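You operate a simulated robot arm through the tools that you are given. There is no shell and no other tool.

The job below is to be done with a simulated two-armed robot. You get a single attempt, and the scene is never put back.

TASK
Pour the squash into the glass bottle through the green funnel.
Fine: fit the funnel in the neck first; it goes back in the white pot after; put the yellow jug back too. Set down upright: yellow jug.

Only the result counts: the job must be done as asked and must still hold three seconds after the hand-in. Knocking over, shifting, dropping, spilling or breaking anything else fails it.

THE ROBOT
Two 7-joint arms with two-finger parallel grippers on one trunk that stands fixed in place. Base frame: the origin is at the foot of the trunk, x ahead of it, y to its left, z up. Readings come in mm, degrees, newtons and seconds.
The left shoulder is at [76, 171, 1239], the right one opposite. With the tool pointing down near the work surface each hand reaches from about 340 to 860 mm from the base axis, measured 20 degrees to its own side. Payload 4.4 kg a hand.
The tool frame of a hand sits at the grasp point between the pads (the TCP): z along the fingers, y along the line on which they close. The tips reach 23 mm beyond it. The gripper opens to 94 mm. The fingers are 38 mm wide and 10 mm thick; the gripper's body (54 by 96 mm) begins 39 mm behind the TCP.
Orientation is that of the tool frame in the base frame, as [roll, pitch, yaw] about the fixed x, y, z axes, in that order (R = Rz(yaw) Ry(pitch) Rx(roll)). With the fingers straight down and closing along the base's y, the tool's x points along the base's -x, its y along +y and its z along -z.

THE INTERFACE
- The arms move only by the tool move_arm. It takes "left_plan", "right_plan" or both (then of equal length, played together; a hand with none holds still); each is a list of rows, each a list of 7 numbers: the shift along the tool's x, y, z in units of 25 mm (1.0 is 25 mm), then the turn, a rotation vector about the tool's x, y, z in units of 4 degrees (1.0 is 4 degrees), then the opening, from 0 (shut) to 1 (fully open). In form: [[tx, ty, tz, wx, wy, wz, jaw], ...]. A call has 1 to 20 rows; each row shifts and turns the commanded pose from where the row before left it, along the tool's axes as they then stand. A call with a number of a shift or a turn outside -1 to 1 is refused whole. Each row takes 0.2 s and may step no farther than 50 mm and 8.6 degrees from the row before; otherwise, or with a gripper value out of range, the whole call is refused. A pose out of reach is approached as far as the arm can. The call stops where the force on the tool passes 40 N (or 10 N more than at its start, if that is more) or the arm is blocked; 0.2 s more then pass. Each finger travels about 72 mm/s and halts on what it meets, pressing with about 41 N; the grip force reading is that of the motor and also rises with nothing between the fingers. The clock runs only during rows and for 0.2 s after the last one: add rows that do not move to give the fingers time. It gives the time, the measured TCP pose, the force on the tool (base axes), the opening and the grip force at its end, in the units of the frame above (readings bear some noise), with the torque about the TCP (base axes, N m) and any sound that the robot's microphone picked up.
- Cameras (640 x 400 px; columns grow to the right, rows downward): "scene" is now at [177.4, 36.3, 1417.4]; the picture's right is [0.39, -0.92, 0.00], its down [-0.23, -0.10, -0.97] and it looks along [0.89, 0.38, -0.25] (base axes); focal length 214 px, centre (320, 200). "left" rides on the left gripper at [86, -16, -74] in its tool frame; the picture's right is [0.18, 0.98, 0.00], its down [-0.58, 0.11, -0.81] and it looks along [-0.79, 0.15, 0.59] (tool axes); focal length 243 px, centre (320, 200). "right" rides on the right gripper at [87, 16, -75] in its tool frame; the picture's right is [-0.18, 0.98, 0.00], its down [-0.58, -0.11, -0.81] and it looks along [-0.79, -0.15, 0.59] (tool axes); focal length 243 px, centre (320, 200). There is no depth. A picture from a camera that has moved, and an enlarged one, comes with that camera's place and axes in the base frame and with its lens.
- grab_frame(camera): a new picture of that camera. The clock stands still meanwhile.
- move_column(by): moves the trunk up (or, below 0, down) by that many mm; the arms and the scene camera ride with it, the base frame stays. It gives what a move gives, with no picture.
- aim_head(pan, tilt): turns the head with the scene camera to pan (to the left, within 80 degrees either way) and tilt (down, from -29 to 69), counted from straight ahead of the robot (the tilt from the chest, where the trunk bows). It gives what a move gives.
- inspect(camera, box): a new picture of the part [left, top, right, bottom] of that camera's present view, enlarged. The clock stands still meanwhile.
- finish_job(): hands the job in; it is judged then, once.

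Places have to be worked out from the pictures, the camera data and where the tool is seen. Open the grippers and draw the arms clear of the work before you hand the job in, unless the task says otherwise.

The tools are called after ">>>" by a JSON object that holds its "api" and its "payload". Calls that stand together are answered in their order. move_arm: Moves the arms, as the interface text tells. Its arguments: {"type":"object","properties":{"left_plan":{"type":"array","items":{"type":"array","items":{"type":"number"}}},"right_plan":{"type":"array","items":{"type":"array","items":{"type":"number"}}}},"required":[]} The other tools are called the same way: move_column (by) moves the trunk up or down; aim_head (pan, tilt) turns the head that bears the scene camera; grab_frame (camera) takes a picture; inspect (camera, box) takes an enlarged picture of a part of a camera's view; finish_job () hands the job in.

At the start:

```text
time_s: 0.0
left_ee_pos: [418.3, 414.0, 1431.8]
left_orientation: [179.9, 0.0, 179.9]
left_contact_force: [-0.4, -0.2, 0.2]
left_ft_torque: [-0.03, 0.05, 0.05]
left_gripper_width: 93.8
left_finger_force: 0.1
right_ee_pos: [456.1, 57.9, 1471.1]
right_orientation: [179.9, -0.2, -180.0]
right_contact_force: [0.3, 0.5, 0.0]
right_ft_torque: [0.0, 0.01, 0.01]
right_gripper_width: 93.7
right_finger_force: 0.2
trunk travel left (down, up): [-250.0, 138.0]
head pan, tilt (commanded): [23.1, 14.3]
```

scene: 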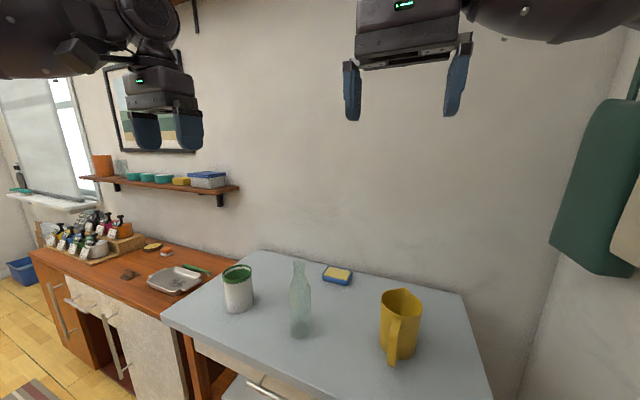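
right: 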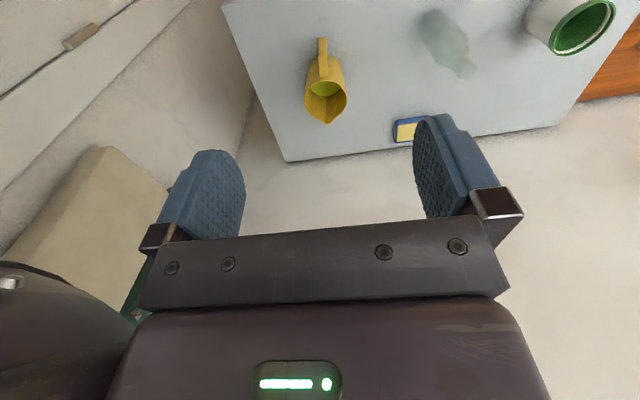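
left: 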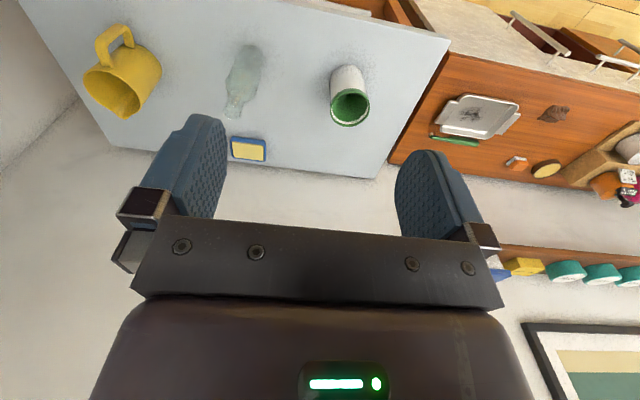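

I'll start by taking enlarged looks at the pot with the funnel, the bottle and the jug to estimate their positions.

>>> {"api": "inspect", "payload": {"camera": "scene", "box": [200, 240, 360, 340]}}

>>> {"api": "inspect", "payload": {"camera": "scene", "box": [340, 270, 500, 370]}}

>>> {"api": "inspect", "payload": {"camera": "left", "box": [60, 0, 400, 200]}}

>>> {"api": "inspect", "payload": {"camera": "right", "box": [280, 0, 640, 200]}}

```text
4.00 times, centred on (280, 290) of scene
camera zoom: at [177.4, 36.3, 1417.4], right [0.39, -0.92, 0.0], down [-0.23, -0.1, -0.97], along [0.89, 0.38, -0.25], focal length 858 px, centre (480, -160)
```

zoom: 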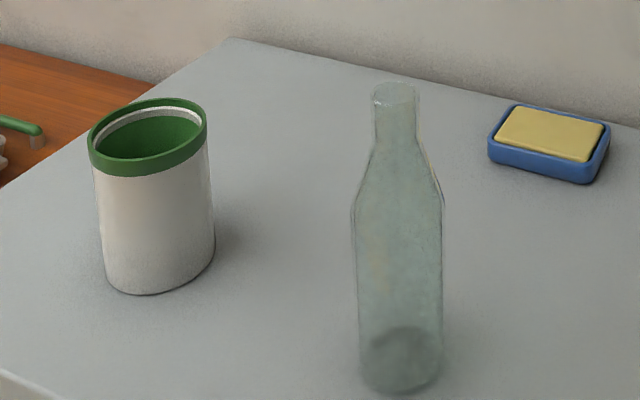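

```text
4.00 times, centred on (420, 320) of scene
camera zoom: at [177.4, 36.3, 1417.4], right [0.39, -0.92, 0.0], down [-0.23, -0.1, -0.97], along [0.89, 0.38, -0.25], focal length 858 px, centre (-80, -280)
```

zoom: 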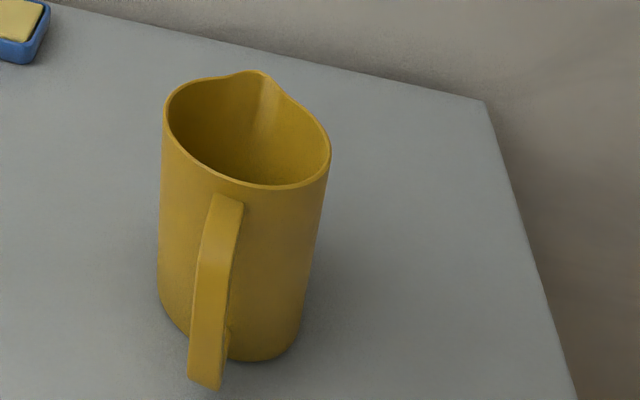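

```text
1.88 times, centred on (230, 100) of left
camera zoom: at [332.2, 397.0, 1506.5], right [-0.18, 0.98, 0.0], down [0.58, 0.11, 0.81], along [0.79, 0.15, -0.59], focal length 457 px, centre (489, 388)
```

zoom: 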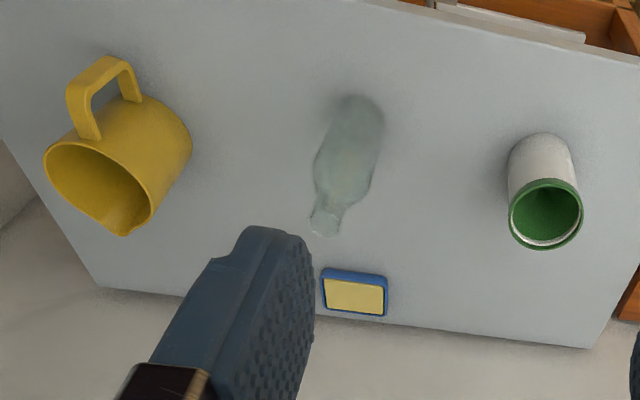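

```text
1.78 times, centred on (460, 100) of right
camera zoom: at [368.9, 74.1, 1545.7], right [0.18, 0.98, 0.0], down [0.58, -0.11, 0.81], along [0.79, -0.15, -0.59], focal length 431 px, centre (71, 378)
```

zoom: 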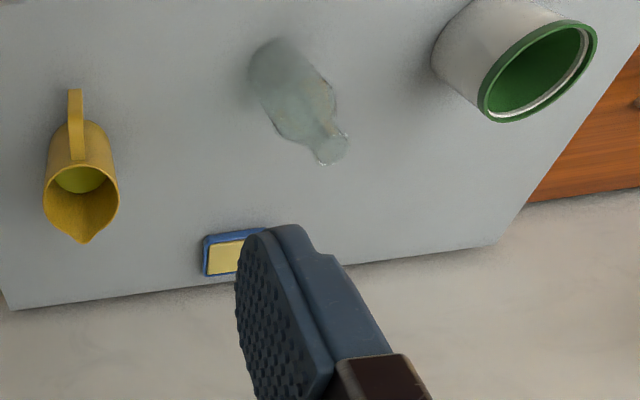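

The pot seems to be around [638, 526, ~1009 rim], the bottle mouth around [623, 288, 1108] and the jug around [682, 28]. I take closer zooms to see how the funnel sits in the pot and how the handle and the neck look.

>>> {"api": "inspect", "payload": {"camera": "scene", "box": [215, 260, 263, 290]}}

>>> {"api": "inspect", "payload": {"camera": "left", "box": [318, 60, 382, 130]}}

>>> {"api": "inspect", "payload": {"camera": "right", "box": [290, 30, 360, 130]}}

>>> {"api": "inspect", "payload": {"camera": "scene", "box": [280, 255, 328, 285]}}

```text
13.33 times, centred on (239, 275) of scene
camera zoom: at [177.4, 36.3, 1417.4], right [0.39, -0.92, 0.0], down [-0.23, -0.1, -0.97], along [0.89, 0.38, -0.25], focal length 2860 px, centre (1400, -800)
```

zoom: 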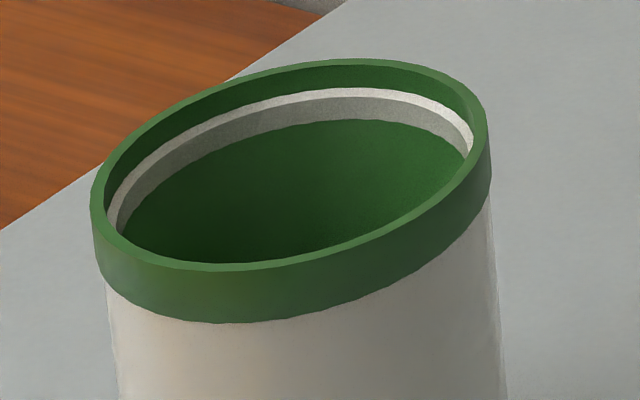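

```text
5.71 times, centred on (350, 95) of left
camera zoom: at [332.2, 397.0, 1506.5], right [-0.18, 0.98, 0.0], down [0.58, 0.11, 0.81], along [0.79, 0.15, -0.59], focal length 1386 px, centre (149, 800)
```

zoom: 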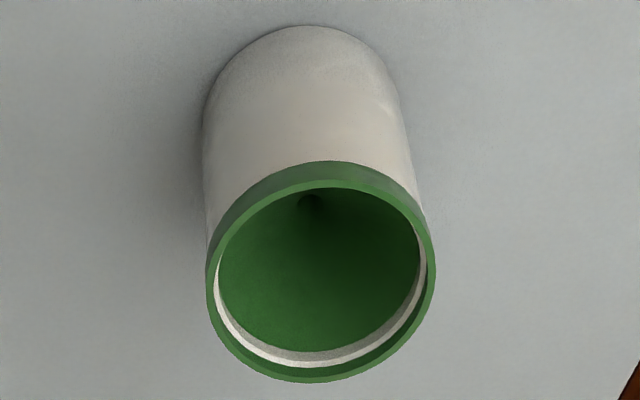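

```text
4.00 times, centred on (325, 80) of right
camera zoom: at [368.9, 74.1, 1545.7], right [0.18, 0.98, 0.0], down [0.58, -0.11, 0.81], along [0.79, -0.15, -0.59], focal length 970 px, centre (300, 680)
```

zoom: 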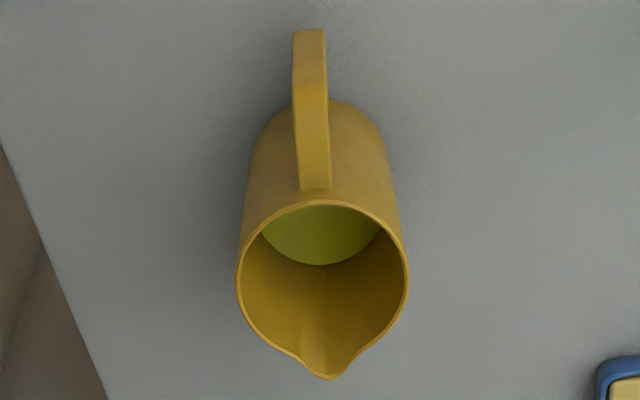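

```text
13.33 times, centred on (304, 270) of scene
camera zoom: at [177.4, 36.3, 1417.4], right [0.39, -0.92, 0.0], down [-0.23, -0.1, -0.97], along [0.89, 0.38, -0.25], focal length 2860 px, centre (533, -733)
```

zoom: 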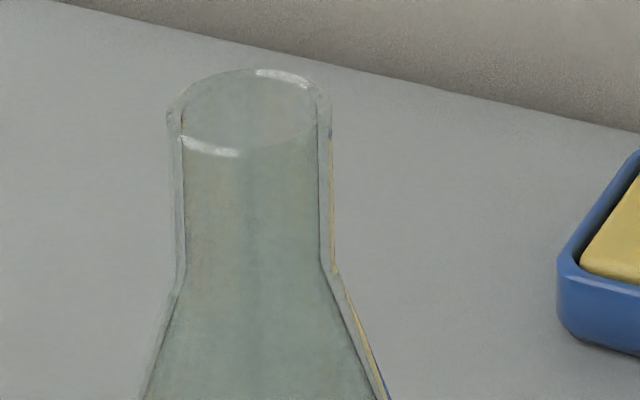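

The funnel seems to be the green collar-and-cone piece sitting on the white pot. I move the left hand above the pot to look at it from nearby.

>>> {"api": "move_arm", "payload": {"left_plan": [[-0.56, 0.345, 0.99, 0, 0, 0, 1], [-0.56, 0.345, 0.99, 0, 0, 0, 1], [-0.56, 0.345, 0.99, 0, 0, 0, 1], [-0.56, 0.345, 0.99, 0, 0, 0, 1], [-0.56, 0.345, 0.99, 0, 0, 0, 1], [-0.56, 0.345, 0.99, 0, 0, 0, 1], [-0.56, 0.345, 0.99, 0, 0, 0, 1], [-0.56, 0.345, 0.99, 0, 0, 0, 1], [-0.56, 0.345, 0.99, 0, 0, 0, 1], [-0.56, 0.345, 0.99, 0, 0, 0, 1], [-0.56, 0.345, 0.99, 0, 0, 0, 1], [-0.56, 0.345, 0.99, 0, 0, 0, 1], [0, 0, 0, 0, 0, 0, 1]]}}

```text
time_s: 2.8
left_ee_pos: [585.7, 516.8, 1136.2]
left_orientation: [-180.0, 0.2, 180.0]
left_contact_force: [0.6, 0.3, 0.7]
left_ft_torque: [0.01, -0.03, 0.02]
left_gripper_width: 94.1
left_finger_force: 0.1
right_ee_pos: [453.9, 57.1, 1471.1]
right_orientation: [180.0, 0.0, 180.0]
right_contact_force: [-0.4, -0.2, 1.2]
right_ft_torque: [-0.01, -0.01, -0.01]
right_gripper_width: 94.0
right_finger_force: 0.1
trunk travel left (down, up): [-250.0, 138.0]
head pan, tilt (commanded): [23.1, 14.3]
```

The left hand is now at [586, 517, 1136]; I take a wrist picture and a zoom on the pot.

>>> {"api": "grab_frame", "payload": {"camera": "left"}}

>>> {"api": "inspect", "payload": {"camera": "scene", "box": [195, 220, 355, 320]}}

```text
taken
camera left: at [499.9, 500.6, 1209.5], right [-0.18, 0.98, 0.0], down [0.58, 0.11, 0.81], along [0.79, 0.15, -0.59], focal length 243 px, centre (320, 200)
```

left: 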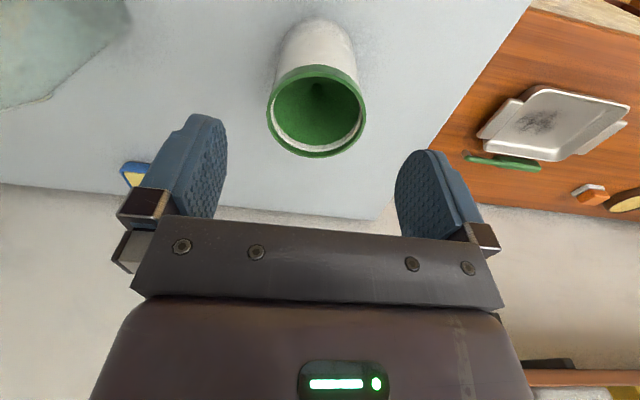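

```text
4.00 times, centred on (275, 270) of scene
camera zoom: at [176.6, 36.0, 1417.6], right [0.39, -0.92, 0.0], down [-0.23, -0.1, -0.97], along [0.89, 0.38, -0.25], focal length 858 px, centre (500, -80)
```

zoom: 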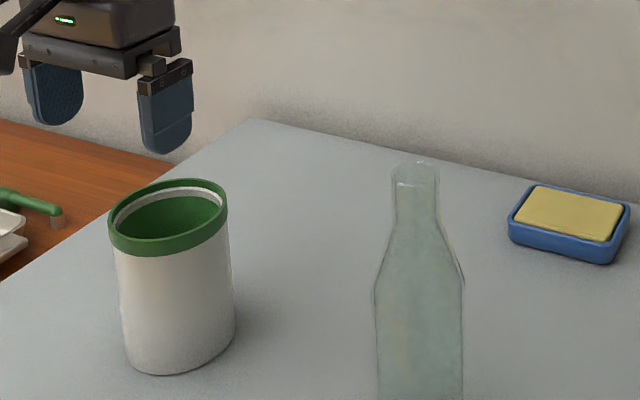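

>>> {"api": "inspect", "payload": {"camera": "left", "box": [250, 10, 384, 170]}}

```text
2.50 times, centred on (317, 90) of left
camera zoom: at [499.9, 500.6, 1209.5], right [-0.18, 0.98, 0.0], down [0.58, 0.11, 0.81], along [0.79, 0.15, -0.59], focal length 606 px, centre (328, 475)
```

zoom: 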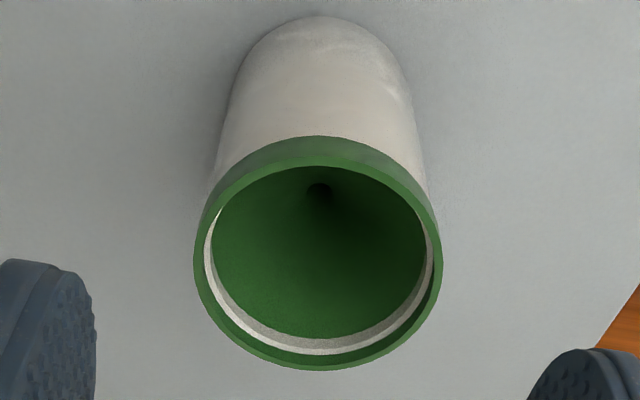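

From the corrected rim geometry, I place the collar's top centre at about [634, 522, 1022] with an outer diameter of about 90 mm, so I plan to pinch the collar wall at its +y side. I move to a hover over that spot with the jaws partly closed.

>>> {"api": "move_arm", "payload": {"left_plan": [[-0.64, 0.65, 0.6, 0, 0, 0, 0.45], [-0.64, 0.65, 0.6, 0, 0, 0, 0.45], [-0.64, 0.65, 0.6, 0, 0, 0, 0.45], [0, 0, 0.4, 0, 0, 0, 0.45], [0, 0, 0, 0, 0, 0, 0.45]]}}

>>> {"api": "grab_frame", "payload": {"camera": "left"}}

>>> {"api": "inspect", "payload": {"camera": "left", "box": [160, 60, 400, 210]}}

>>> {"api": "inspect", "payload": {"camera": "scene", "box": [190, 220, 286, 280]}}

```text
time_s: 4.0
left_ee_pos: [622.4, 562.9, 1085.8]
left_orientation: [179.9, 0.0, -179.9]
left_contact_force: [0.9, 0.4, 0.5]
left_ft_torque: [0.03, -0.02, 0.01]
left_gripper_width: 42.1
left_finger_force: 0.0
left hand out of reach, approached as far as the arm can: row 3, 4
right_ee_pos: [456.4, 58.3, 1470.1]
right_orientation: [-179.9, -0.1, -180.0]
right_contact_force: [0.7, 0.0, 0.7]
right_ft_torque: [0.01, 0.03, -0.01]
right_gripper_width: 94.2
right_finger_force: 0.2
trunk travel left (down, up): [-250.0, 138.0]
head pan, tilt (commanded): [23.1, 14.3]
```

```text
taken
camera left: at [536.4, 546.2, 1158.7], right [-0.18, 0.98, 0.0], down [0.58, 0.11, 0.81], along [0.79, 0.15, -0.59], focal length 243 px, centre (320, 200)
```

left: 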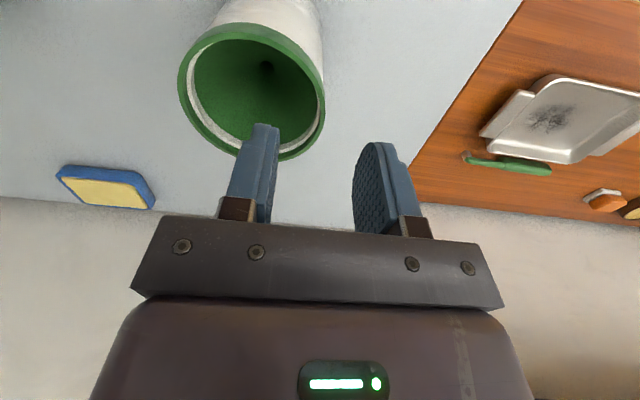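

```text
2.67 times, centred on (280, 135) of left
camera zoom: at [536.4, 546.2, 1158.7], right [-0.18, 0.98, 0.0], down [0.58, 0.11, 0.81], along [0.79, 0.15, -0.59], focal length 647 px, centre (427, 373)
```

zoom: 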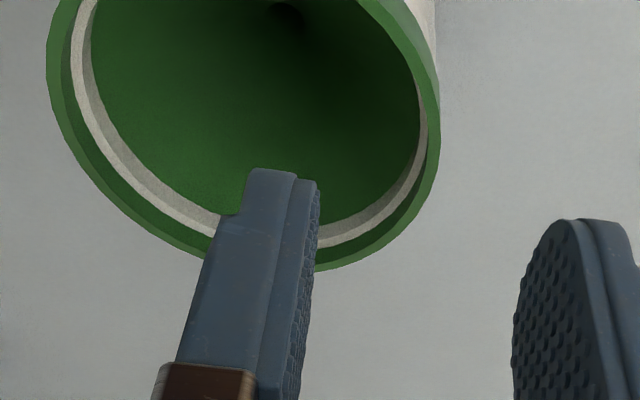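

```text
6.67 times, centred on (238, 250) of scene
camera zoom: at [177.7, 36.3, 1417.3], right [0.39, -0.92, 0.0], down [-0.23, -0.1, -0.97], along [0.89, 0.38, -0.25], focal length 1430 px, centre (867, -133)
```

zoom: 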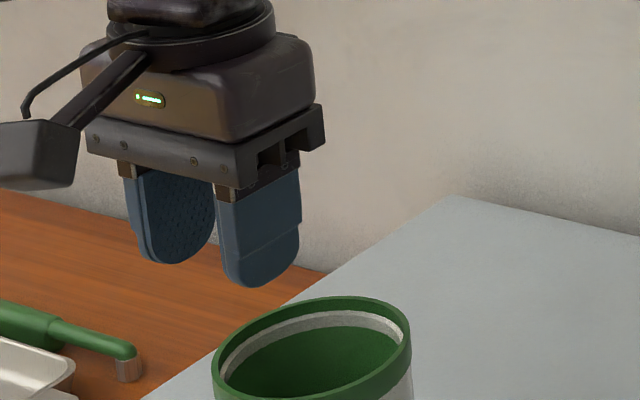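

The left hand hit its reach limit at x = 622, since the wrist sits higher than the shoulder. I raise the trunk by 110 mm to gain horizontal reach at this height.

>>> {"api": "move_column", "payload": {"by": 110}}

```text
time_s: 5.4
left_ee_pos: [608.0, 562.1, 1253.5]
left_orientation: [180.0, 5.9, 180.0]
left_contact_force: [-0.5, -0.5, -0.9]
left_ft_torque: [-0.01, -0.01, 0.04]
left_gripper_width: 42.1
left_finger_force: 0.0
right_ee_pos: [455.7, 59.7, 1580.4]
right_orientation: [-179.9, -0.1, 179.9]
right_contact_force: [-1.0, 0.0, -0.1]
right_ft_torque: [-0.01, 0.01, 0.01]
right_gripper_width: 94.0
right_finger_force: 0.0
trunk travel left (down, up): [-360.0, 28.0]
head pan, tilt (commanded): [23.1, 14.3]
```

The hand's pose changed oddly during the lift (pitch 5.9°, z 1253). I play a null row to see where the commanded pose stands.

>>> {"api": "move_arm", "payload": {"left_plan": [[0, 0, 0, 0, 0, 0, 0.45], [0, 0, 0, 0, 0, 0, 0.45]]}}

```text
time_s: 6.0
left_ee_pos: [608.4, 562.7, 1254.0]
left_orientation: [180.0, 5.8, 180.0]
left_contact_force: [1.1, 0.3, 0.4]
left_ft_torque: [-0.02, 0.0, 0.01]
left_gripper_width: 42.3
left_finger_force: 0.0
right_ee_pos: [455.6, 59.0, 1580.0]
right_orientation: [179.9, -0.1, 180.0]
right_contact_force: [-0.3, 0.3, 0.8]
right_ft_torque: [0.01, -0.04, 0.04]
right_gripper_width: 94.1
right_finger_force: 0.0
trunk travel left (down, up): [-360.0, 28.0]
head pan, tilt (commanded): [23.1, 14.3]
```

The command now starts from the measured pose. I take out the pitch and descend to a hover over the +y side of the collar.

>>> {"api": "move_arm", "payload": {"left_plan": [[0, 0, 0, 0, 0.73, 0, 0.45], [0, 0, 0, 0, 0.73, 0, 0.45], [-0.149, 0.017, 0.966, 0, 0, 0, 0.45], [-0.149, 0.017, 0.966, 0, 0, 0, 0.45], [-0.149, 0.017, 0.966, 0, 0, 0, 0.45], [-0.149, 0.017, 0.966, 0, 0, 0, 0.45], [-0.149, 0.017, 0.966, 0, 0, 0, 0.45], [-0.149, 0.017, 0.966, 0, 0, 0, 0.45], [-0.149, 0.017, 0.966, 0, 0, 0, 0.45], [0, 0, 0, 0, 0, 0, 0.45]]}}

>>> {"api": "inspect", "payload": {"camera": "left", "box": [160, 40, 400, 190]}}

>>> {"api": "grab_frame", "payload": {"camera": "scene"}}

```text
time_s: 8.2
left_ee_pos: [536.4, 543.0, 1141.0]
left_orientation: [-180.0, 0.2, -179.9]
left_contact_force: [-0.3, -0.7, 0.1]
left_ft_torque: [0.04, 0.0, 0.01]
left_gripper_width: 42.3
left_finger_force: 0.0
left hand out of reach, approached as far as the arm can: row 1, 2, 3, 4, 5, 6, 7, 8, 9
right_ee_pos: [456.6, 58.4, 1580.5]
right_orientation: [-180.0, -0.1, -179.9]
right_contact_force: [-0.1, -0.5, -0.1]
right_ft_torque: [0.01, -0.01, -0.02]
right_gripper_width: 93.9
right_finger_force: 0.0
trunk travel left (down, up): [-360.0, 28.0]
head pan, tilt (commanded): [23.1, 14.3]
```

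```text
2.67 times, centred on (280, 115) of left
camera zoom: at [449.4, 526.8, 1214.5], right [-0.18, 0.98, 0.0], down [0.58, 0.11, 0.81], along [0.79, 0.15, -0.59], focal length 647 px, centre (427, 427)
```

zoom: 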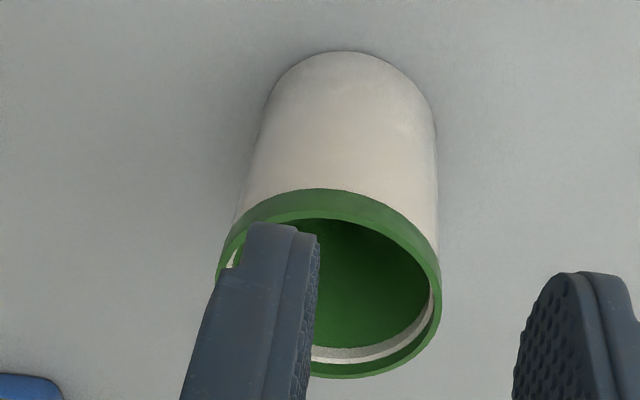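

```text
taken
camera scene: at [143.2, 36.3, 1531.5], right [0.39, -0.92, 0.0], down [-0.23, -0.1, -0.97], along [0.89, 0.38, -0.25], focal length 214 px, centre (320, 200)
```

scene: 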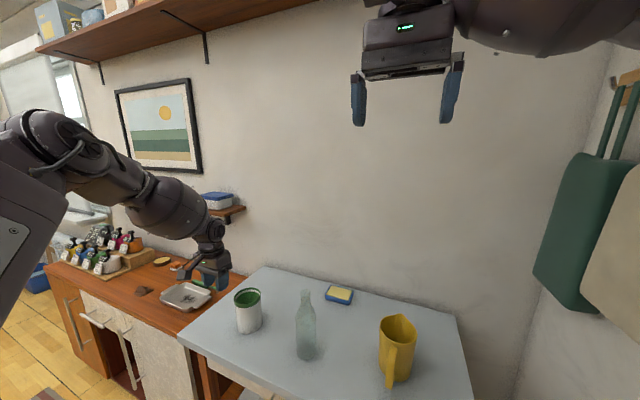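

Raising the trunk also shifted the chest back and made the reach worse, so I go the other way. First I lift the left hand well clear of the pot, then I'll lower the trunk.

>>> {"api": "move_arm", "payload": {"left_plan": [[0.3, -0.1, -1, 0, 0, 0, 1], [0.3, -0.1, -1, 0, 0, 0, 1], [0.3, -0.1, -1, 0, 0, 0, 1], [0.3, -0.1, -1, 0, 0, 0, 1], [0.3, -0.1, -1, 0, 0, 0, 1], [0.3, -0.1, -1, 0, 0, 0, 1], [0.3, -0.1, -1, 0, 0, 0, 1], [0.3, -0.1, -1, 0, 0, 0, 1], [0, 0, 0, 0, 0, 0, 1]]}}

```text
time_s: 10.2
left_ee_pos: [475.9, 522.8, 1340.5]
left_orientation: [179.9, 0.0, -180.0]
left_contact_force: [-0.4, -0.1, -0.1]
left_ft_torque: [-0.01, 0.01, 0.01]
left_gripper_width: 94.3
left_finger_force: 0.0
right_ee_pos: [455.7, 58.5, 1580.0]
right_orientation: [180.0, 0.0, -179.9]
right_contact_force: [0.0, -0.5, 0.7]
right_ft_torque: [0.02, 0.02, 0.03]
right_gripper_width: 94.0
right_finger_force: 0.1
trunk travel left (down, up): [-360.0, 28.0]
head pan, tilt (commanded): [23.1, 14.3]
```

The hand is clear at z = 1340. I lower the trunk by 200 mm, which is 90 mm below the starting height.

>>> {"api": "move_column", "payload": {"by": -200}}

>>> {"api": "grab_frame", "payload": {"camera": "scene"}}

```text
time_s: 12.4
left_ee_pos: [473.3, 523.5, 1143.1]
left_orientation: [180.0, 0.2, -179.8]
left_contact_force: [-0.4, -0.8, -0.5]
left_ft_torque: [0.02, -0.03, 0.01]
left_gripper_width: 94.3
left_finger_force: 0.2
right_ee_pos: [454.7, 58.8, 1381.5]
right_orientation: [-180.0, 0.1, -180.0]
right_contact_force: [-0.1, -0.2, 0.2]
right_ft_torque: [-0.04, -0.03, 0.0]
right_gripper_width: 93.9
right_finger_force: 0.0
trunk travel left (down, up): [-160.0, 228.0]
head pan, tilt (commanded): [23.1, 14.3]
```

```text
taken
camera scene: at [253.5, 36.2, 1319.0], right [0.39, -0.92, 0.0], down [-0.23, -0.1, -0.97], along [0.89, 0.38, -0.25], focal length 214 px, centre (320, 200)
```

scene: 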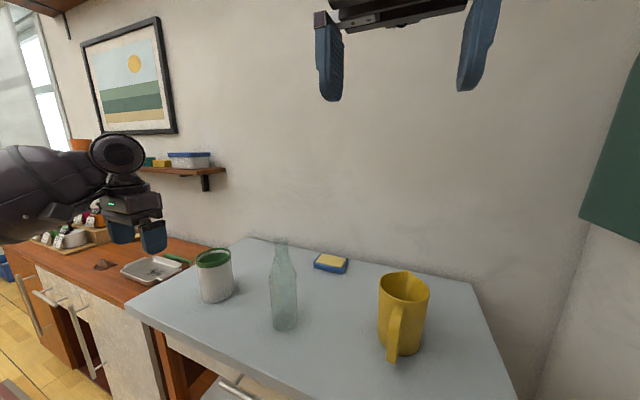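

Lowering the trunk moved the chest forward (camera x = 253) while the hands kept their x, so the reach should be better. I move the left hand to the hover over the collar's +y side again.

>>> {"api": "move_arm", "payload": {"left_plan": [[-0.92, 0.24, 0.0, 0, 0, 0, 0.45], [-0.92, 0.24, 0.0, 0, 0, 0, 0.45], [-0.92, 0.24, 0.33, 0, 0, 0, 0.45], [-0.92, 0.24, 0.33, 0, 0, 0, 0.45], [-0.92, 0.24, 0.33, 0, 0, 0, 0.45], [-0.92, 0.24, 0.33, 0, 0, 0, 0.45], [-0.92, 0.24, 0.33, 0, 0, 0, 0.45], [0, 0, 0.33, 0, 0, 0, 0.45], [0, 0, 0.33, 0, 0, 0, 0.45], [0, 0, 0, 0, 0, 0, 0.45]]}}

>>> {"api": "inspect", "payload": {"camera": "left", "box": [160, 40, 400, 190]}}

>>> {"api": "grab_frame", "payload": {"camera": "scene"}}

```text
time_s: 14.6
left_ee_pos: [635.3, 565.4, 1084.8]
left_orientation: [180.0, 0.2, 180.0]
left_contact_force: [-0.5, -0.1, -0.2]
left_ft_torque: [0.03, -0.02, -0.01]
left_gripper_width: 42.3
left_finger_force: 0.2
right_ee_pos: [455.1, 57.9, 1380.1]
right_orientation: [-180.0, 0.0, 180.0]
right_contact_force: [0.1, -0.3, 0.7]
right_ft_torque: [0.05, -0.01, 0.03]
right_gripper_width: 94.0
right_finger_force: 0.1
trunk travel left (down, up): [-160.0, 228.0]
head pan, tilt (commanded): [23.1, 14.3]
```

```text
2.67 times, centred on (280, 115) of left
camera zoom: at [550.1, 549.3, 1158.2], right [-0.18, 0.98, 0.0], down [0.58, 0.11, 0.81], along [0.79, 0.15, -0.59], focal length 647 px, centre (427, 427)
```

zoom: 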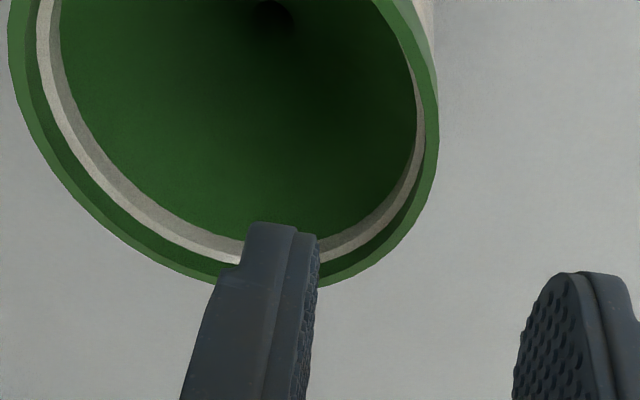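

```text
taken
camera scene: at [254.5, 36.4, 1318.6], right [0.39, -0.92, 0.0], down [-0.23, -0.1, -0.97], along [0.89, 0.38, -0.25], focal length 214 px, centre (320, 200)
```

scene: 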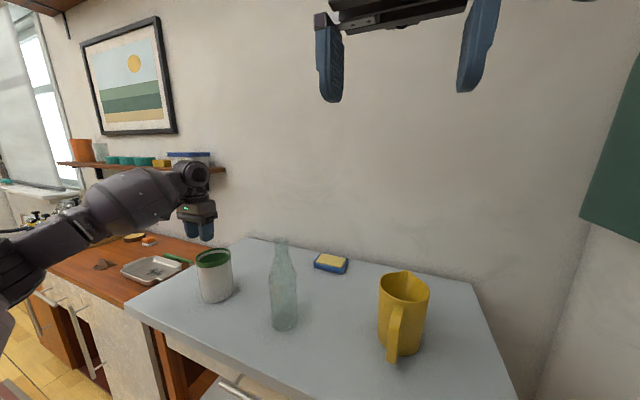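

The reach is fine now, and the view matches a collar centre of [634, 522], top z ≈ 1022, outer radius ≈ 45. I zoom in on the collar edge under the hand to get the wall thickness.

>>> {"api": "inspect", "payload": {"camera": "left", "box": [280, 80, 336, 115]}}

>>> {"api": "inspect", "payload": {"camera": "left", "box": [160, 60, 240, 110]}}

```text
11.43 times, centred on (308, 98) of left
camera zoom: at [550.1, 549.3, 1158.2], right [-0.18, 0.98, 0.0], down [0.58, 0.11, 0.81], along [0.79, 0.15, -0.59], focal length 2773 px, centre (457, 1371)
```

zoom: 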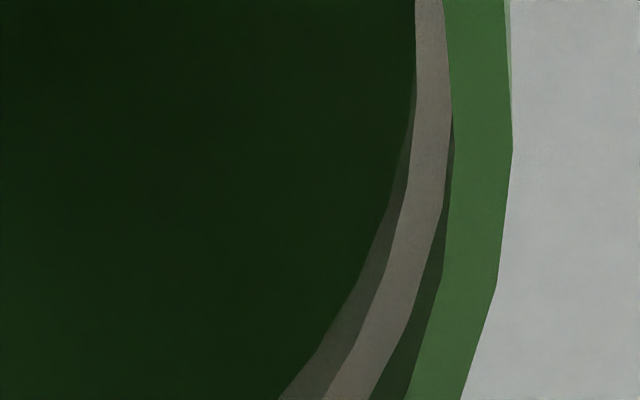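

```text
8.00 times, centred on (200, 85) of left
camera zoom: at [550.1, 549.3, 1158.2], right [-0.18, 0.98, 0.0], down [0.58, 0.11, 0.81], along [0.79, 0.15, -0.59], focal length 1941 px, centre (1280, 1120)
```

zoom: 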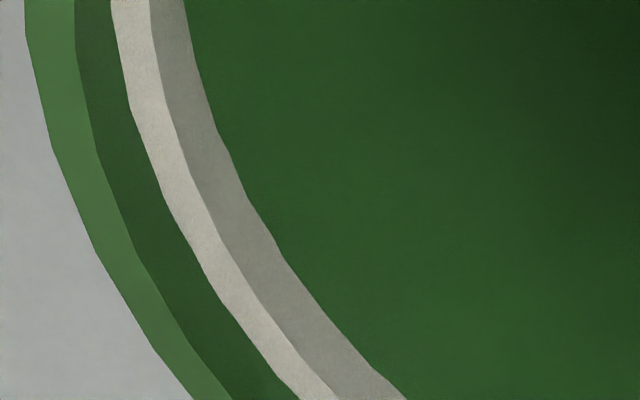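

The collar's outer diameter comes out at about 91 mm with its centre near [634, 522.3], which just fits between the fully open fingers (94 mm). I go for a centred grip from outside and descend to tips a few mm above the collar to check the gaps.

>>> {"api": "move_arm", "payload": {"left_plan": [[0.026, -0.86, 0, 0, 0, 0, 1], [0.026, -0.86, 0, 0, 0, 0, 1], [0, 0, 0, 0, 0, 0, 1], [0, 0, 0.6, 0, 0, 0, 1], [0, 0, 0.5, 0, 0, 0, 1], [0, 0, 0, 0, 0, 0, 1]]}}

>>> {"api": "grab_frame", "payload": {"camera": "left"}}

>>> {"api": "inspect", "payload": {"camera": "left", "box": [150, 70, 270, 145]}}

>>> {"api": "inspect", "payload": {"camera": "left", "box": [360, 90, 480, 165]}}

```text
time_s: 16.0
left_ee_pos: [634.7, 522.9, 1056.4]
left_orientation: [-180.0, 0.1, -180.0]
left_contact_force: [-0.8, 0.1, 0.3]
left_ft_torque: [0.01, -0.02, 0.0]
left_gripper_width: 94.1
left_finger_force: 0.0
right_ee_pos: [454.7, 58.3, 1380.6]
right_orientation: [-180.0, -0.1, 179.9]
right_contact_force: [0.1, -0.7, 0.2]
right_ft_torque: [0.01, -0.01, 0.02]
right_gripper_width: 94.1
right_finger_force: 0.0
trunk travel left (down, up): [-160.0, 228.0]
head pan, tilt (commanded): [23.1, 14.3]
```

```text
taken
camera left: at [548.5, 505.8, 1130.4], right [-0.18, 0.98, 0.0], down [0.58, 0.11, 0.81], along [0.79, 0.15, -0.59], focal length 243 px, centre (320, 200)
```

left: 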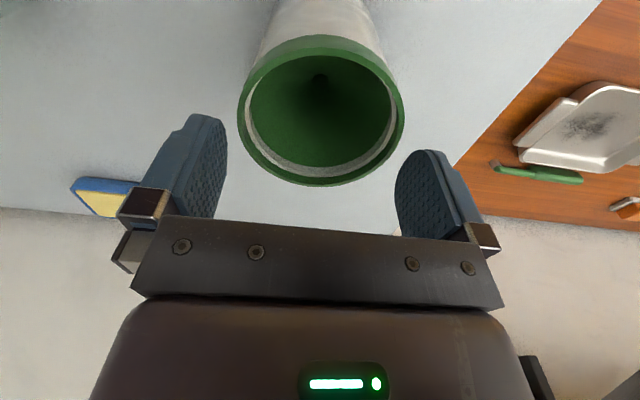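

```text
5.33 times, centred on (210, 108) of left
camera zoom: at [548.5, 505.8, 1130.4], right [-0.18, 0.98, 0.0], down [0.58, 0.11, 0.81], along [0.79, 0.15, -0.59], focal length 1294 px, centre (907, 693)
```

zoom: 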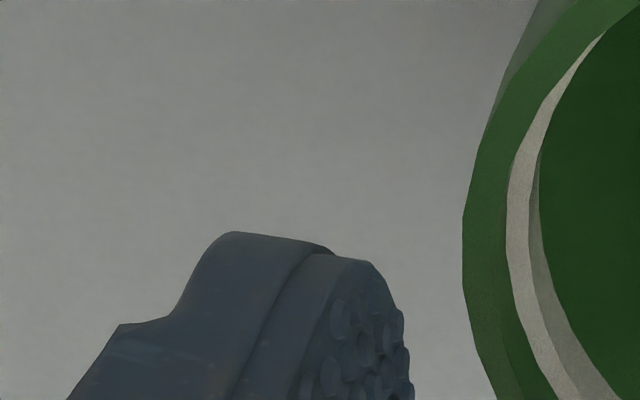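

```text
5.33 times, centred on (420, 128) of left
camera zoom: at [548.5, 505.8, 1130.4], right [-0.18, 0.98, 0.0], down [0.58, 0.11, 0.81], along [0.79, 0.15, -0.59], focal length 1294 px, centre (-213, 587)
```

zoom: 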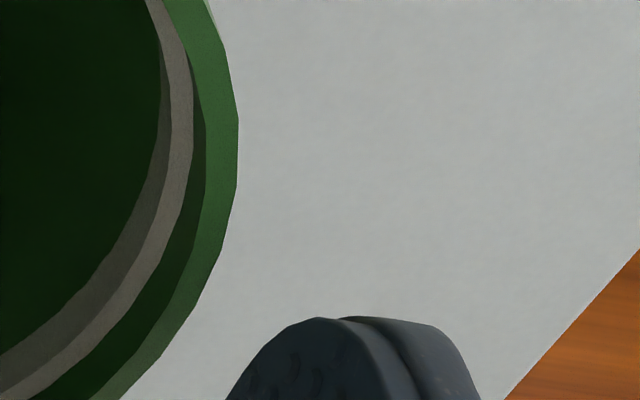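

The gaps computed from this view are about 2 mm on each side (the collar centre is ~0.4 mm to -y of the hand). I nudge by that and descend to where the tips are level with the collar top, then check again.

>>> {"api": "move_arm", "payload": {"left_plan": [[0.01, -0.014, 0.2, 0, 0, 0, 1], [0, 0, 0.2, 0, 0, 0, 1], [0, 0, 0.06, 0, 0, 0, 1], [0, 0, 0, 0, 0, 0, 1]]}}

>>> {"api": "inspect", "payload": {"camera": "left", "box": [150, 70, 310, 170]}}

>>> {"api": "inspect", "payload": {"camera": "left", "box": [330, 90, 490, 190]}}

```text
time_s: 17.0
left_ee_pos: [634.5, 521.9, 1045.6]
left_orientation: [179.9, 0.1, 180.0]
left_contact_force: [-0.7, -0.2, 0.3]
left_ft_torque: [-0.01, -0.05, 0.0]
left_gripper_width: 94.2
left_finger_force: 0.0
right_ee_pos: [456.2, 58.3, 1380.9]
right_orientation: [179.9, 0.0, -179.9]
right_contact_force: [1.0, 0.4, -0.2]
right_ft_torque: [-0.01, -0.03, -0.01]
right_gripper_width: 94.0
right_finger_force: 0.1
trunk travel left (down, up): [-160.0, 228.0]
head pan, tilt (commanded): [23.1, 14.3]
```

```text
4.00 times, centred on (230, 120) of left
camera zoom: at [548.0, 505.5, 1119.1], right [-0.18, 0.98, 0.0], down [0.58, 0.11, 0.81], along [0.79, 0.15, -0.59], focal length 970 px, centre (680, 520)
```

zoom: 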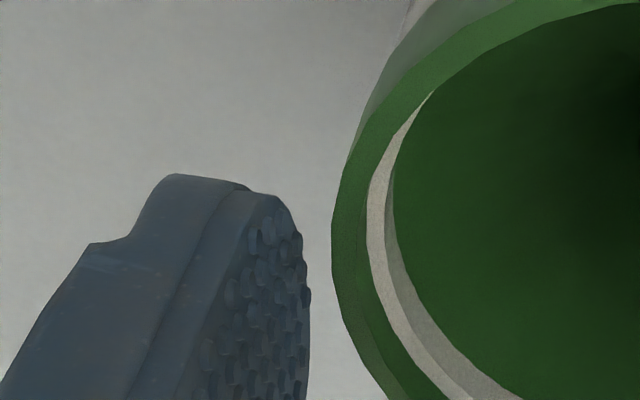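

```text
4.00 times, centred on (410, 140) of left
camera zoom: at [548.0, 505.5, 1119.1], right [-0.18, 0.98, 0.0], down [0.58, 0.11, 0.81], along [0.79, 0.15, -0.59], focal length 970 px, centre (-40, 440)
```

zoom: 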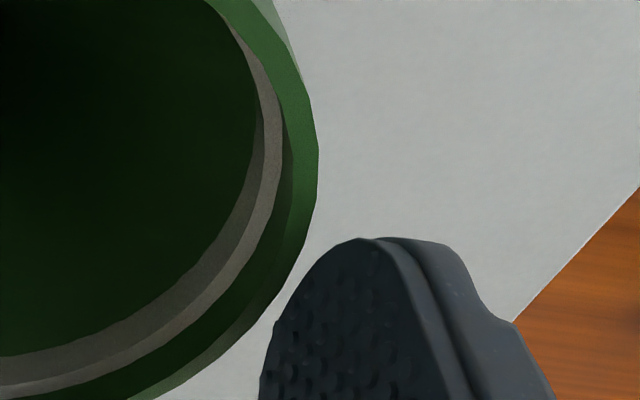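

Both gaps look clear, about 2–3 mm at tip level. I descend another 28 mm slowly so the pads straddle the whole collar.

>>> {"api": "move_arm", "payload": {"left_plan": [[0, 0, 0.2, 0, 0, 0, 1], [0, 0, 0.2, 0, 0, 0, 1], [0, 0, 0.2, 0, 0, 0, 1], [0, 0, 0.2, 0, 0, 0, 1], [0, 0, 0.2, 0, 0, 0, 1], [0, 0, 0.12, 0, 0, 0, 1], [0, 0, 0, 0, 0, 0, 1]]}}

>>> {"api": "grab_frame", "payload": {"camera": "left"}}

>>> {"api": "inspect", "payload": {"camera": "scene", "box": [170, 210, 266, 310]}}

```text
time_s: 18.6
left_ee_pos: [633.9, 521.6, 1017.2]
left_orientation: [179.9, 0.1, 180.0]
left_contact_force: [0.3, 0.1, -0.2]
left_ft_torque: [0.0, 0.02, 0.02]
left_gripper_width: 94.0
left_finger_force: 0.1
right_ee_pos: [456.1, 57.5, 1380.3]
right_orientation: [180.0, -0.1, 180.0]
right_contact_force: [-0.6, -0.1, -0.7]
right_ft_torque: [-0.02, 0.04, 0.01]
right_gripper_width: 93.9
right_finger_force: 0.1
trunk travel left (down, up): [-160.0, 228.0]
head pan, tilt (commanded): [23.1, 14.3]
```

```text
taken
camera left: at [548.1, 505.8, 1091.1], right [-0.18, 0.98, 0.0], down [0.58, 0.11, 0.81], along [0.79, 0.15, -0.59], focal length 243 px, centre (320, 200)
```

left: 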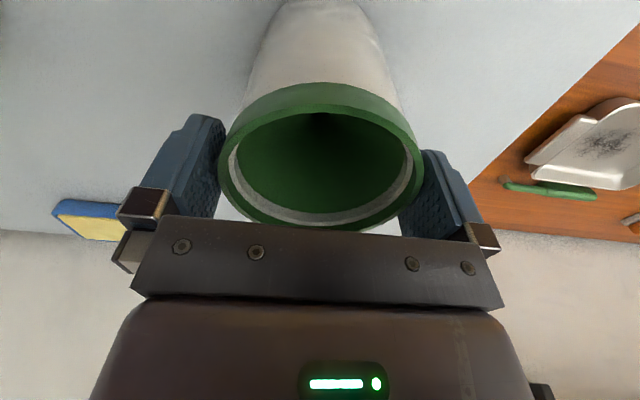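

```text
4.00 times, centred on (218, 260) of scene
camera zoom: at [254.8, 36.3, 1318.4], right [0.39, -0.92, 0.0], down [-0.23, -0.1, -0.97], along [0.89, 0.38, -0.25], focal length 858 px, centre (728, -40)
```

zoom: 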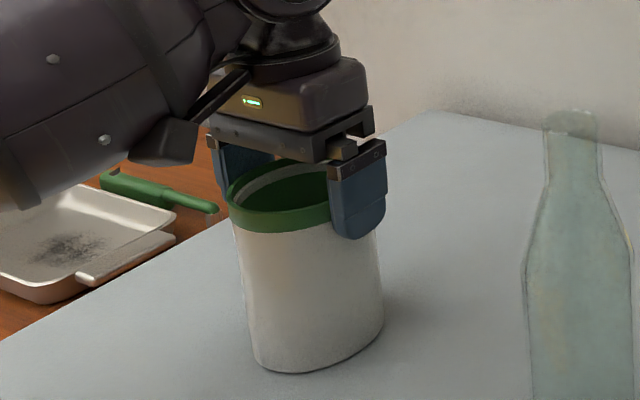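

The fingers straddle the collar without touching it. I close onto it and watch the width and force.

>>> {"api": "move_arm", "payload": {"left_plan": [[0, 0, 0, 0, 0, 0, 0.9], [0, 0, 0, 0, 0, 0, 0.8], [0, 0, 0, 0, 0, 0, 0.6], [0, 0, 0, 0, 0, 0, 0.6]]}}

>>> {"api": "grab_frame", "payload": {"camera": "left"}}

>>> {"api": "inspect", "payload": {"camera": "scene", "box": [170, 210, 266, 310]}}

```text
time_s: 19.6
left_ee_pos: [634.3, 523.1, 1016.9]
left_orientation: [180.0, 0.2, -179.8]
left_contact_force: [0.7, 1.9, 1.0]
left_ft_torque: [0.06, -0.07, 0.03]
left_gripper_width: 81.5
left_finger_force: 41.2
right_ee_pos: [455.9, 58.0, 1381.6]
right_orientation: [-180.0, -0.1, -180.0]
right_contact_force: [-0.4, -0.1, -0.6]
right_ft_torque: [0.0, 0.01, -0.04]
right_gripper_width: 93.9
right_finger_force: 0.1
trunk travel left (down, up): [-160.0, 228.0]
head pan, tilt (commanded): [23.1, 14.3]
```

```text
taken
camera left: at [548.1, 506.0, 1091.2], right [-0.18, 0.98, 0.0], down [0.58, 0.11, 0.81], along [0.79, 0.15, -0.59], focal length 243 px, centre (320, 200)
```

left: 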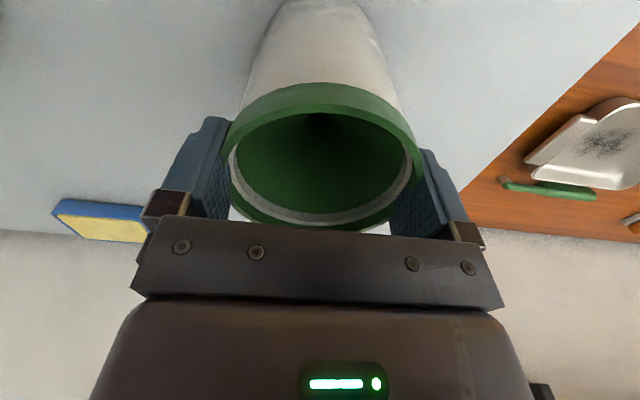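

```text
4.00 times, centred on (218, 260) of scene
camera zoom: at [254.8, 36.5, 1318.4], right [0.39, -0.92, 0.0], down [-0.23, -0.1, -0.97], along [0.89, 0.38, -0.25], focal length 858 px, centre (728, -40)
```

zoom: 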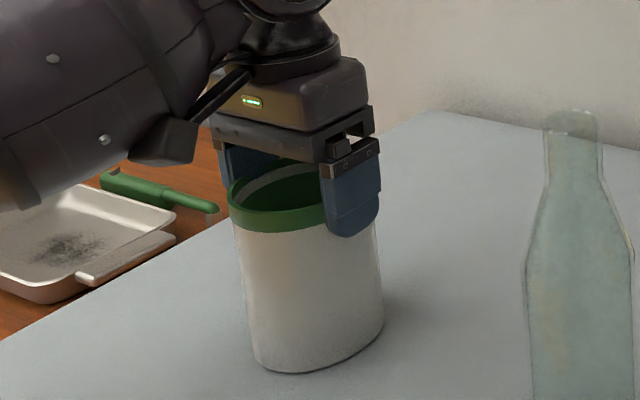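

The jaws stopped at 81.5 mm with 41 N, which is narrower than my collar estimate, so I check closely what the pads are touching.

>>> {"api": "inspect", "payload": {"camera": "left", "box": [180, 90, 276, 240]}}

>>> {"api": "inspect", "payload": {"camera": "left", "box": [370, 100, 466, 250]}}

>>> {"api": "inspect", "payload": {"camera": "scene", "box": [218, 240, 274, 275]}}

```text
2.67 times, centred on (228, 165) of left
camera zoom: at [548.1, 506.0, 1091.2], right [-0.18, 0.98, 0.0], down [0.58, 0.11, 0.81], along [0.79, 0.15, -0.59], focal length 647 px, centre (565, 293)
```

zoom: 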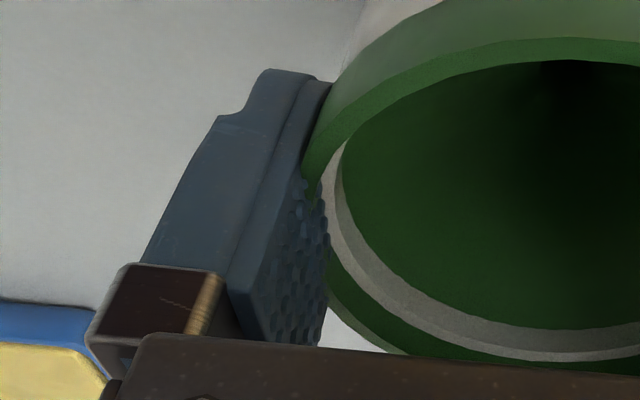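

```text
2.67 times, centred on (418, 175) of left
camera zoom: at [548.1, 506.0, 1091.2], right [-0.18, 0.98, 0.0], down [0.58, 0.11, 0.81], along [0.79, 0.15, -0.59], focal length 647 px, centre (59, 267)
```

zoom: 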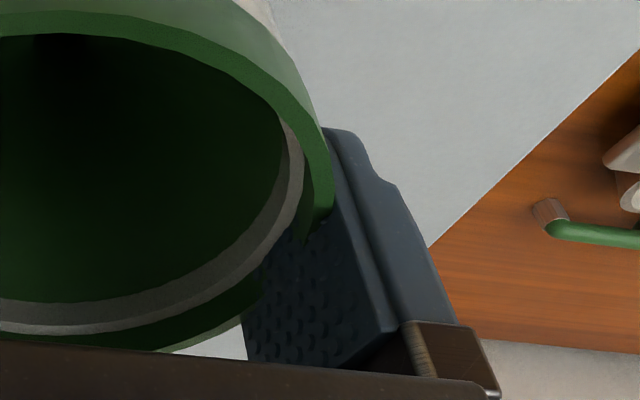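

```text
11.43 times, centred on (246, 258) of scene
camera zoom: at [254.8, 36.5, 1318.4], right [0.39, -0.92, 0.0], down [-0.23, -0.1, -0.97], along [0.89, 0.38, -0.25], focal length 2451 px, centre (1166, -457)
```

zoom: 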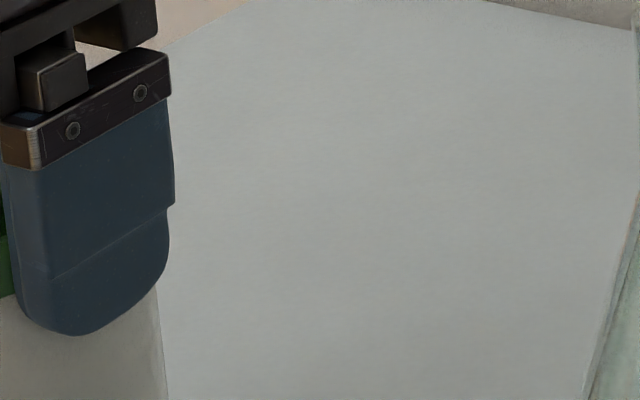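

The pads have sunk visibly into the collar, which could be soft contact on a light funnel or a grip on the pot below it. I lift just 5 mm to see whether the pot comes along.

>>> {"api": "move_arm", "payload": {"left_plan": [[0, 0, -0.1, 0, 0, 0, 0.6], [0, 0, -0.1, 0, 0, 0, 0.6], [0, 0, 0, 0, 0, 0, 0.6]]}}

>>> {"api": "inspect", "payload": {"camera": "scene", "box": [170, 220, 266, 310]}}

>>> {"api": "inspect", "payload": {"camera": "left", "box": [200, 0, 440, 240]}}

```text
time_s: 20.4
left_ee_pos: [634.3, 522.0, 1022.0]
left_orientation: [-179.9, 0.0, -180.0]
left_contact_force: [0.0, 0.1, -6.1]
left_ft_torque: [0.01, -0.02, -0.01]
left_gripper_width: 81.7
left_finger_force: 40.7
right_ee_pos: [455.8, 59.7, 1381.2]
right_orientation: [180.0, -0.2, -180.0]
right_contact_force: [0.2, -0.4, 0.2]
right_ft_torque: [0.05, -0.03, 0.03]
right_gripper_width: 93.8
right_finger_force: 0.0
trunk travel left (down, up): [-160.0, 228.0]
head pan, tilt (commanded): [23.1, 14.3]
```

```text
4.44 times, centred on (218, 265) of scene
camera zoom: at [255.5, 36.8, 1318.2], right [0.39, -0.92, 0.0], down [-0.23, -0.1, -0.97], along [0.89, 0.38, -0.25], focal length 953 px, centre (773, -89)
```

zoom: 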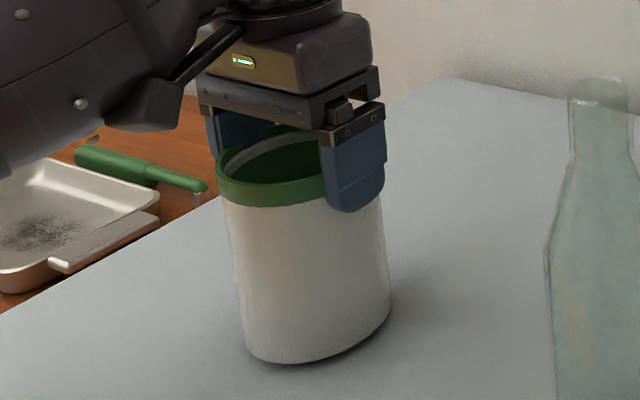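

```text
1.67 times, centred on (320, 120) of left
camera zoom: at [548.4, 505.9, 1095.4], right [-0.18, 0.98, 0.0], down [0.58, 0.11, 0.81], along [0.79, 0.15, -0.59], focal length 404 px, centre (320, 333)
```

zoom: 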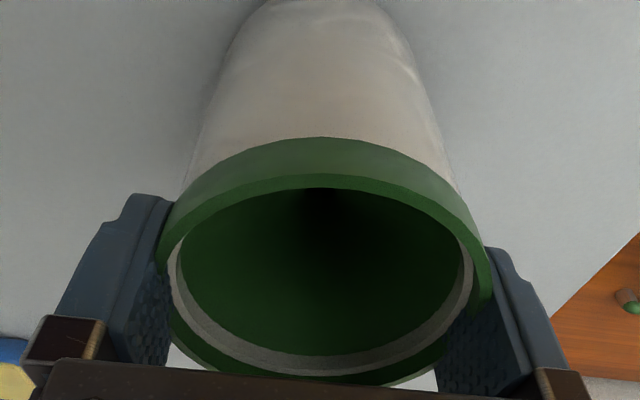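

The tool carries -6 N and a gap shows under the pot, so I gripped the pot wall too. I set it straight back down by the same 5 mm and check the load.

>>> {"api": "move_arm", "payload": {"left_plan": [[0, 0, 0.1, 0, 0, 0, 0.6], [0, 0, 0.08, 0, 0, 0, 0.6], [0, 0, 0.02, 0, 0, 0, 0.6], [0, 0, 0, 0, 0, 0, 0.6]]}}

>>> {"api": "inspect", "payload": {"camera": "scene", "box": [170, 220, 266, 310]}}

```text
time_s: 21.4
left_ee_pos: [635.2, 521.6, 1016.2]
left_orientation: [180.0, 0.1, 179.9]
left_contact_force: [0.9, -1.0, -2.1]
left_ft_torque: [0.0, 0.05, -0.06]
left_gripper_width: 81.7
left_finger_force: 40.8
right_ee_pos: [455.3, 56.9, 1380.8]
right_orientation: [-180.0, -0.1, 180.0]
right_contact_force: [0.2, -0.2, 0.1]
right_ft_torque: [-0.01, 0.04, 0.0]
right_gripper_width: 93.9
right_finger_force: 0.1
trunk travel left (down, up): [-160.0, 228.0]
head pan, tilt (commanded): [23.1, 14.3]
```

```text
4.44 times, centred on (218, 265) of scene
camera zoom: at [255.1, 36.4, 1318.4], right [0.39, -0.92, 0.0], down [-0.23, -0.1, -0.97], along [0.89, 0.38, -0.25], focal length 953 px, centre (773, -89)
```

zoom: 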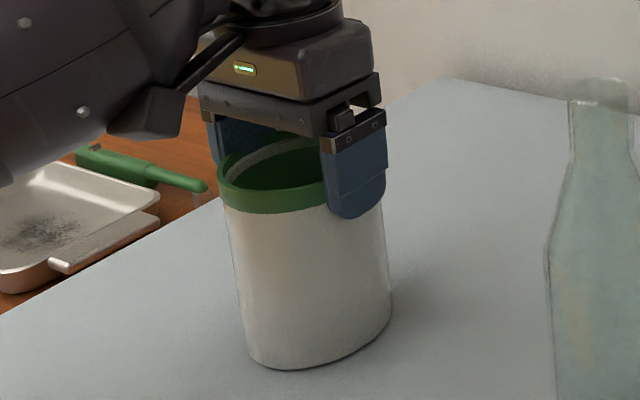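

Most of the load has returned to the table (2 N remain). I lower half a millimetre more and open the fingers.

>>> {"api": "move_arm", "payload": {"left_plan": [[0, 0, 0.02, 0, 0, 0, 0.6], [0, 0, 0, 0, 0, 0, 0.6], [0, 0, 0, 0, 0, 0, 1], [0, 0, 0, 0, 0, 0, 1]]}}

>>> {"api": "inspect", "payload": {"camera": "scene", "box": [170, 220, 266, 310]}}

>>> {"api": "grab_frame", "payload": {"camera": "left"}}

```text
time_s: 22.4
left_ee_pos: [633.6, 522.5, 1017.4]
left_orientation: [-180.0, 0.2, -180.0]
left_contact_force: [-1.0, -0.3, 0.2]
left_ft_torque: [0.02, -0.03, -0.03]
left_gripper_width: 94.0
left_finger_force: 0.2
right_ee_pos: [455.9, 57.6, 1380.1]
right_orientation: [-180.0, 0.0, 180.0]
right_contact_force: [-0.7, 0.5, -0.1]
right_ft_torque: [-0.01, 0.02, 0.03]
right_gripper_width: 94.0
right_finger_force: 0.1
trunk travel left (down, up): [-160.0, 228.0]
head pan, tilt (commanded): [23.1, 14.3]
```

```text
4.44 times, centred on (218, 265) of scene
camera zoom: at [254.8, 36.4, 1318.4], right [0.39, -0.92, 0.0], down [-0.23, -0.1, -0.97], along [0.89, 0.38, -0.25], focal length 953 px, centre (773, -89)
```

zoom: 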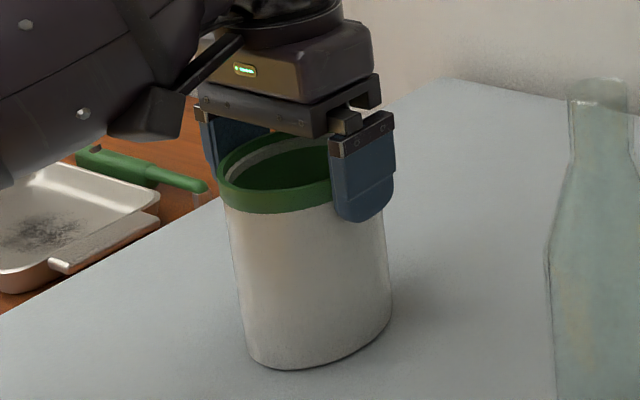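

```text
taken
camera left: at [548.2, 505.7, 1090.4], right [-0.18, 0.98, 0.0], down [0.58, 0.11, 0.81], along [0.79, 0.15, -0.59], focal length 243 px, centre (320, 200)
```

left: 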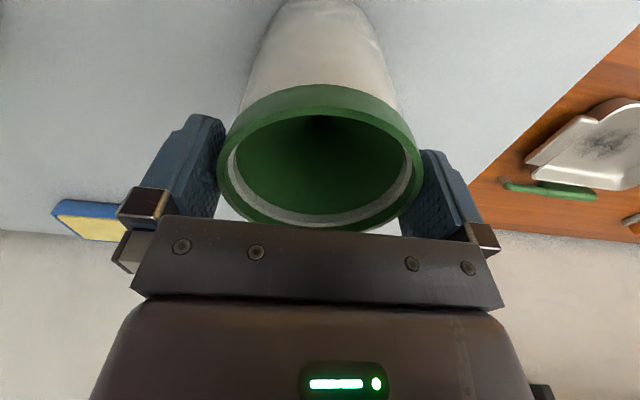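

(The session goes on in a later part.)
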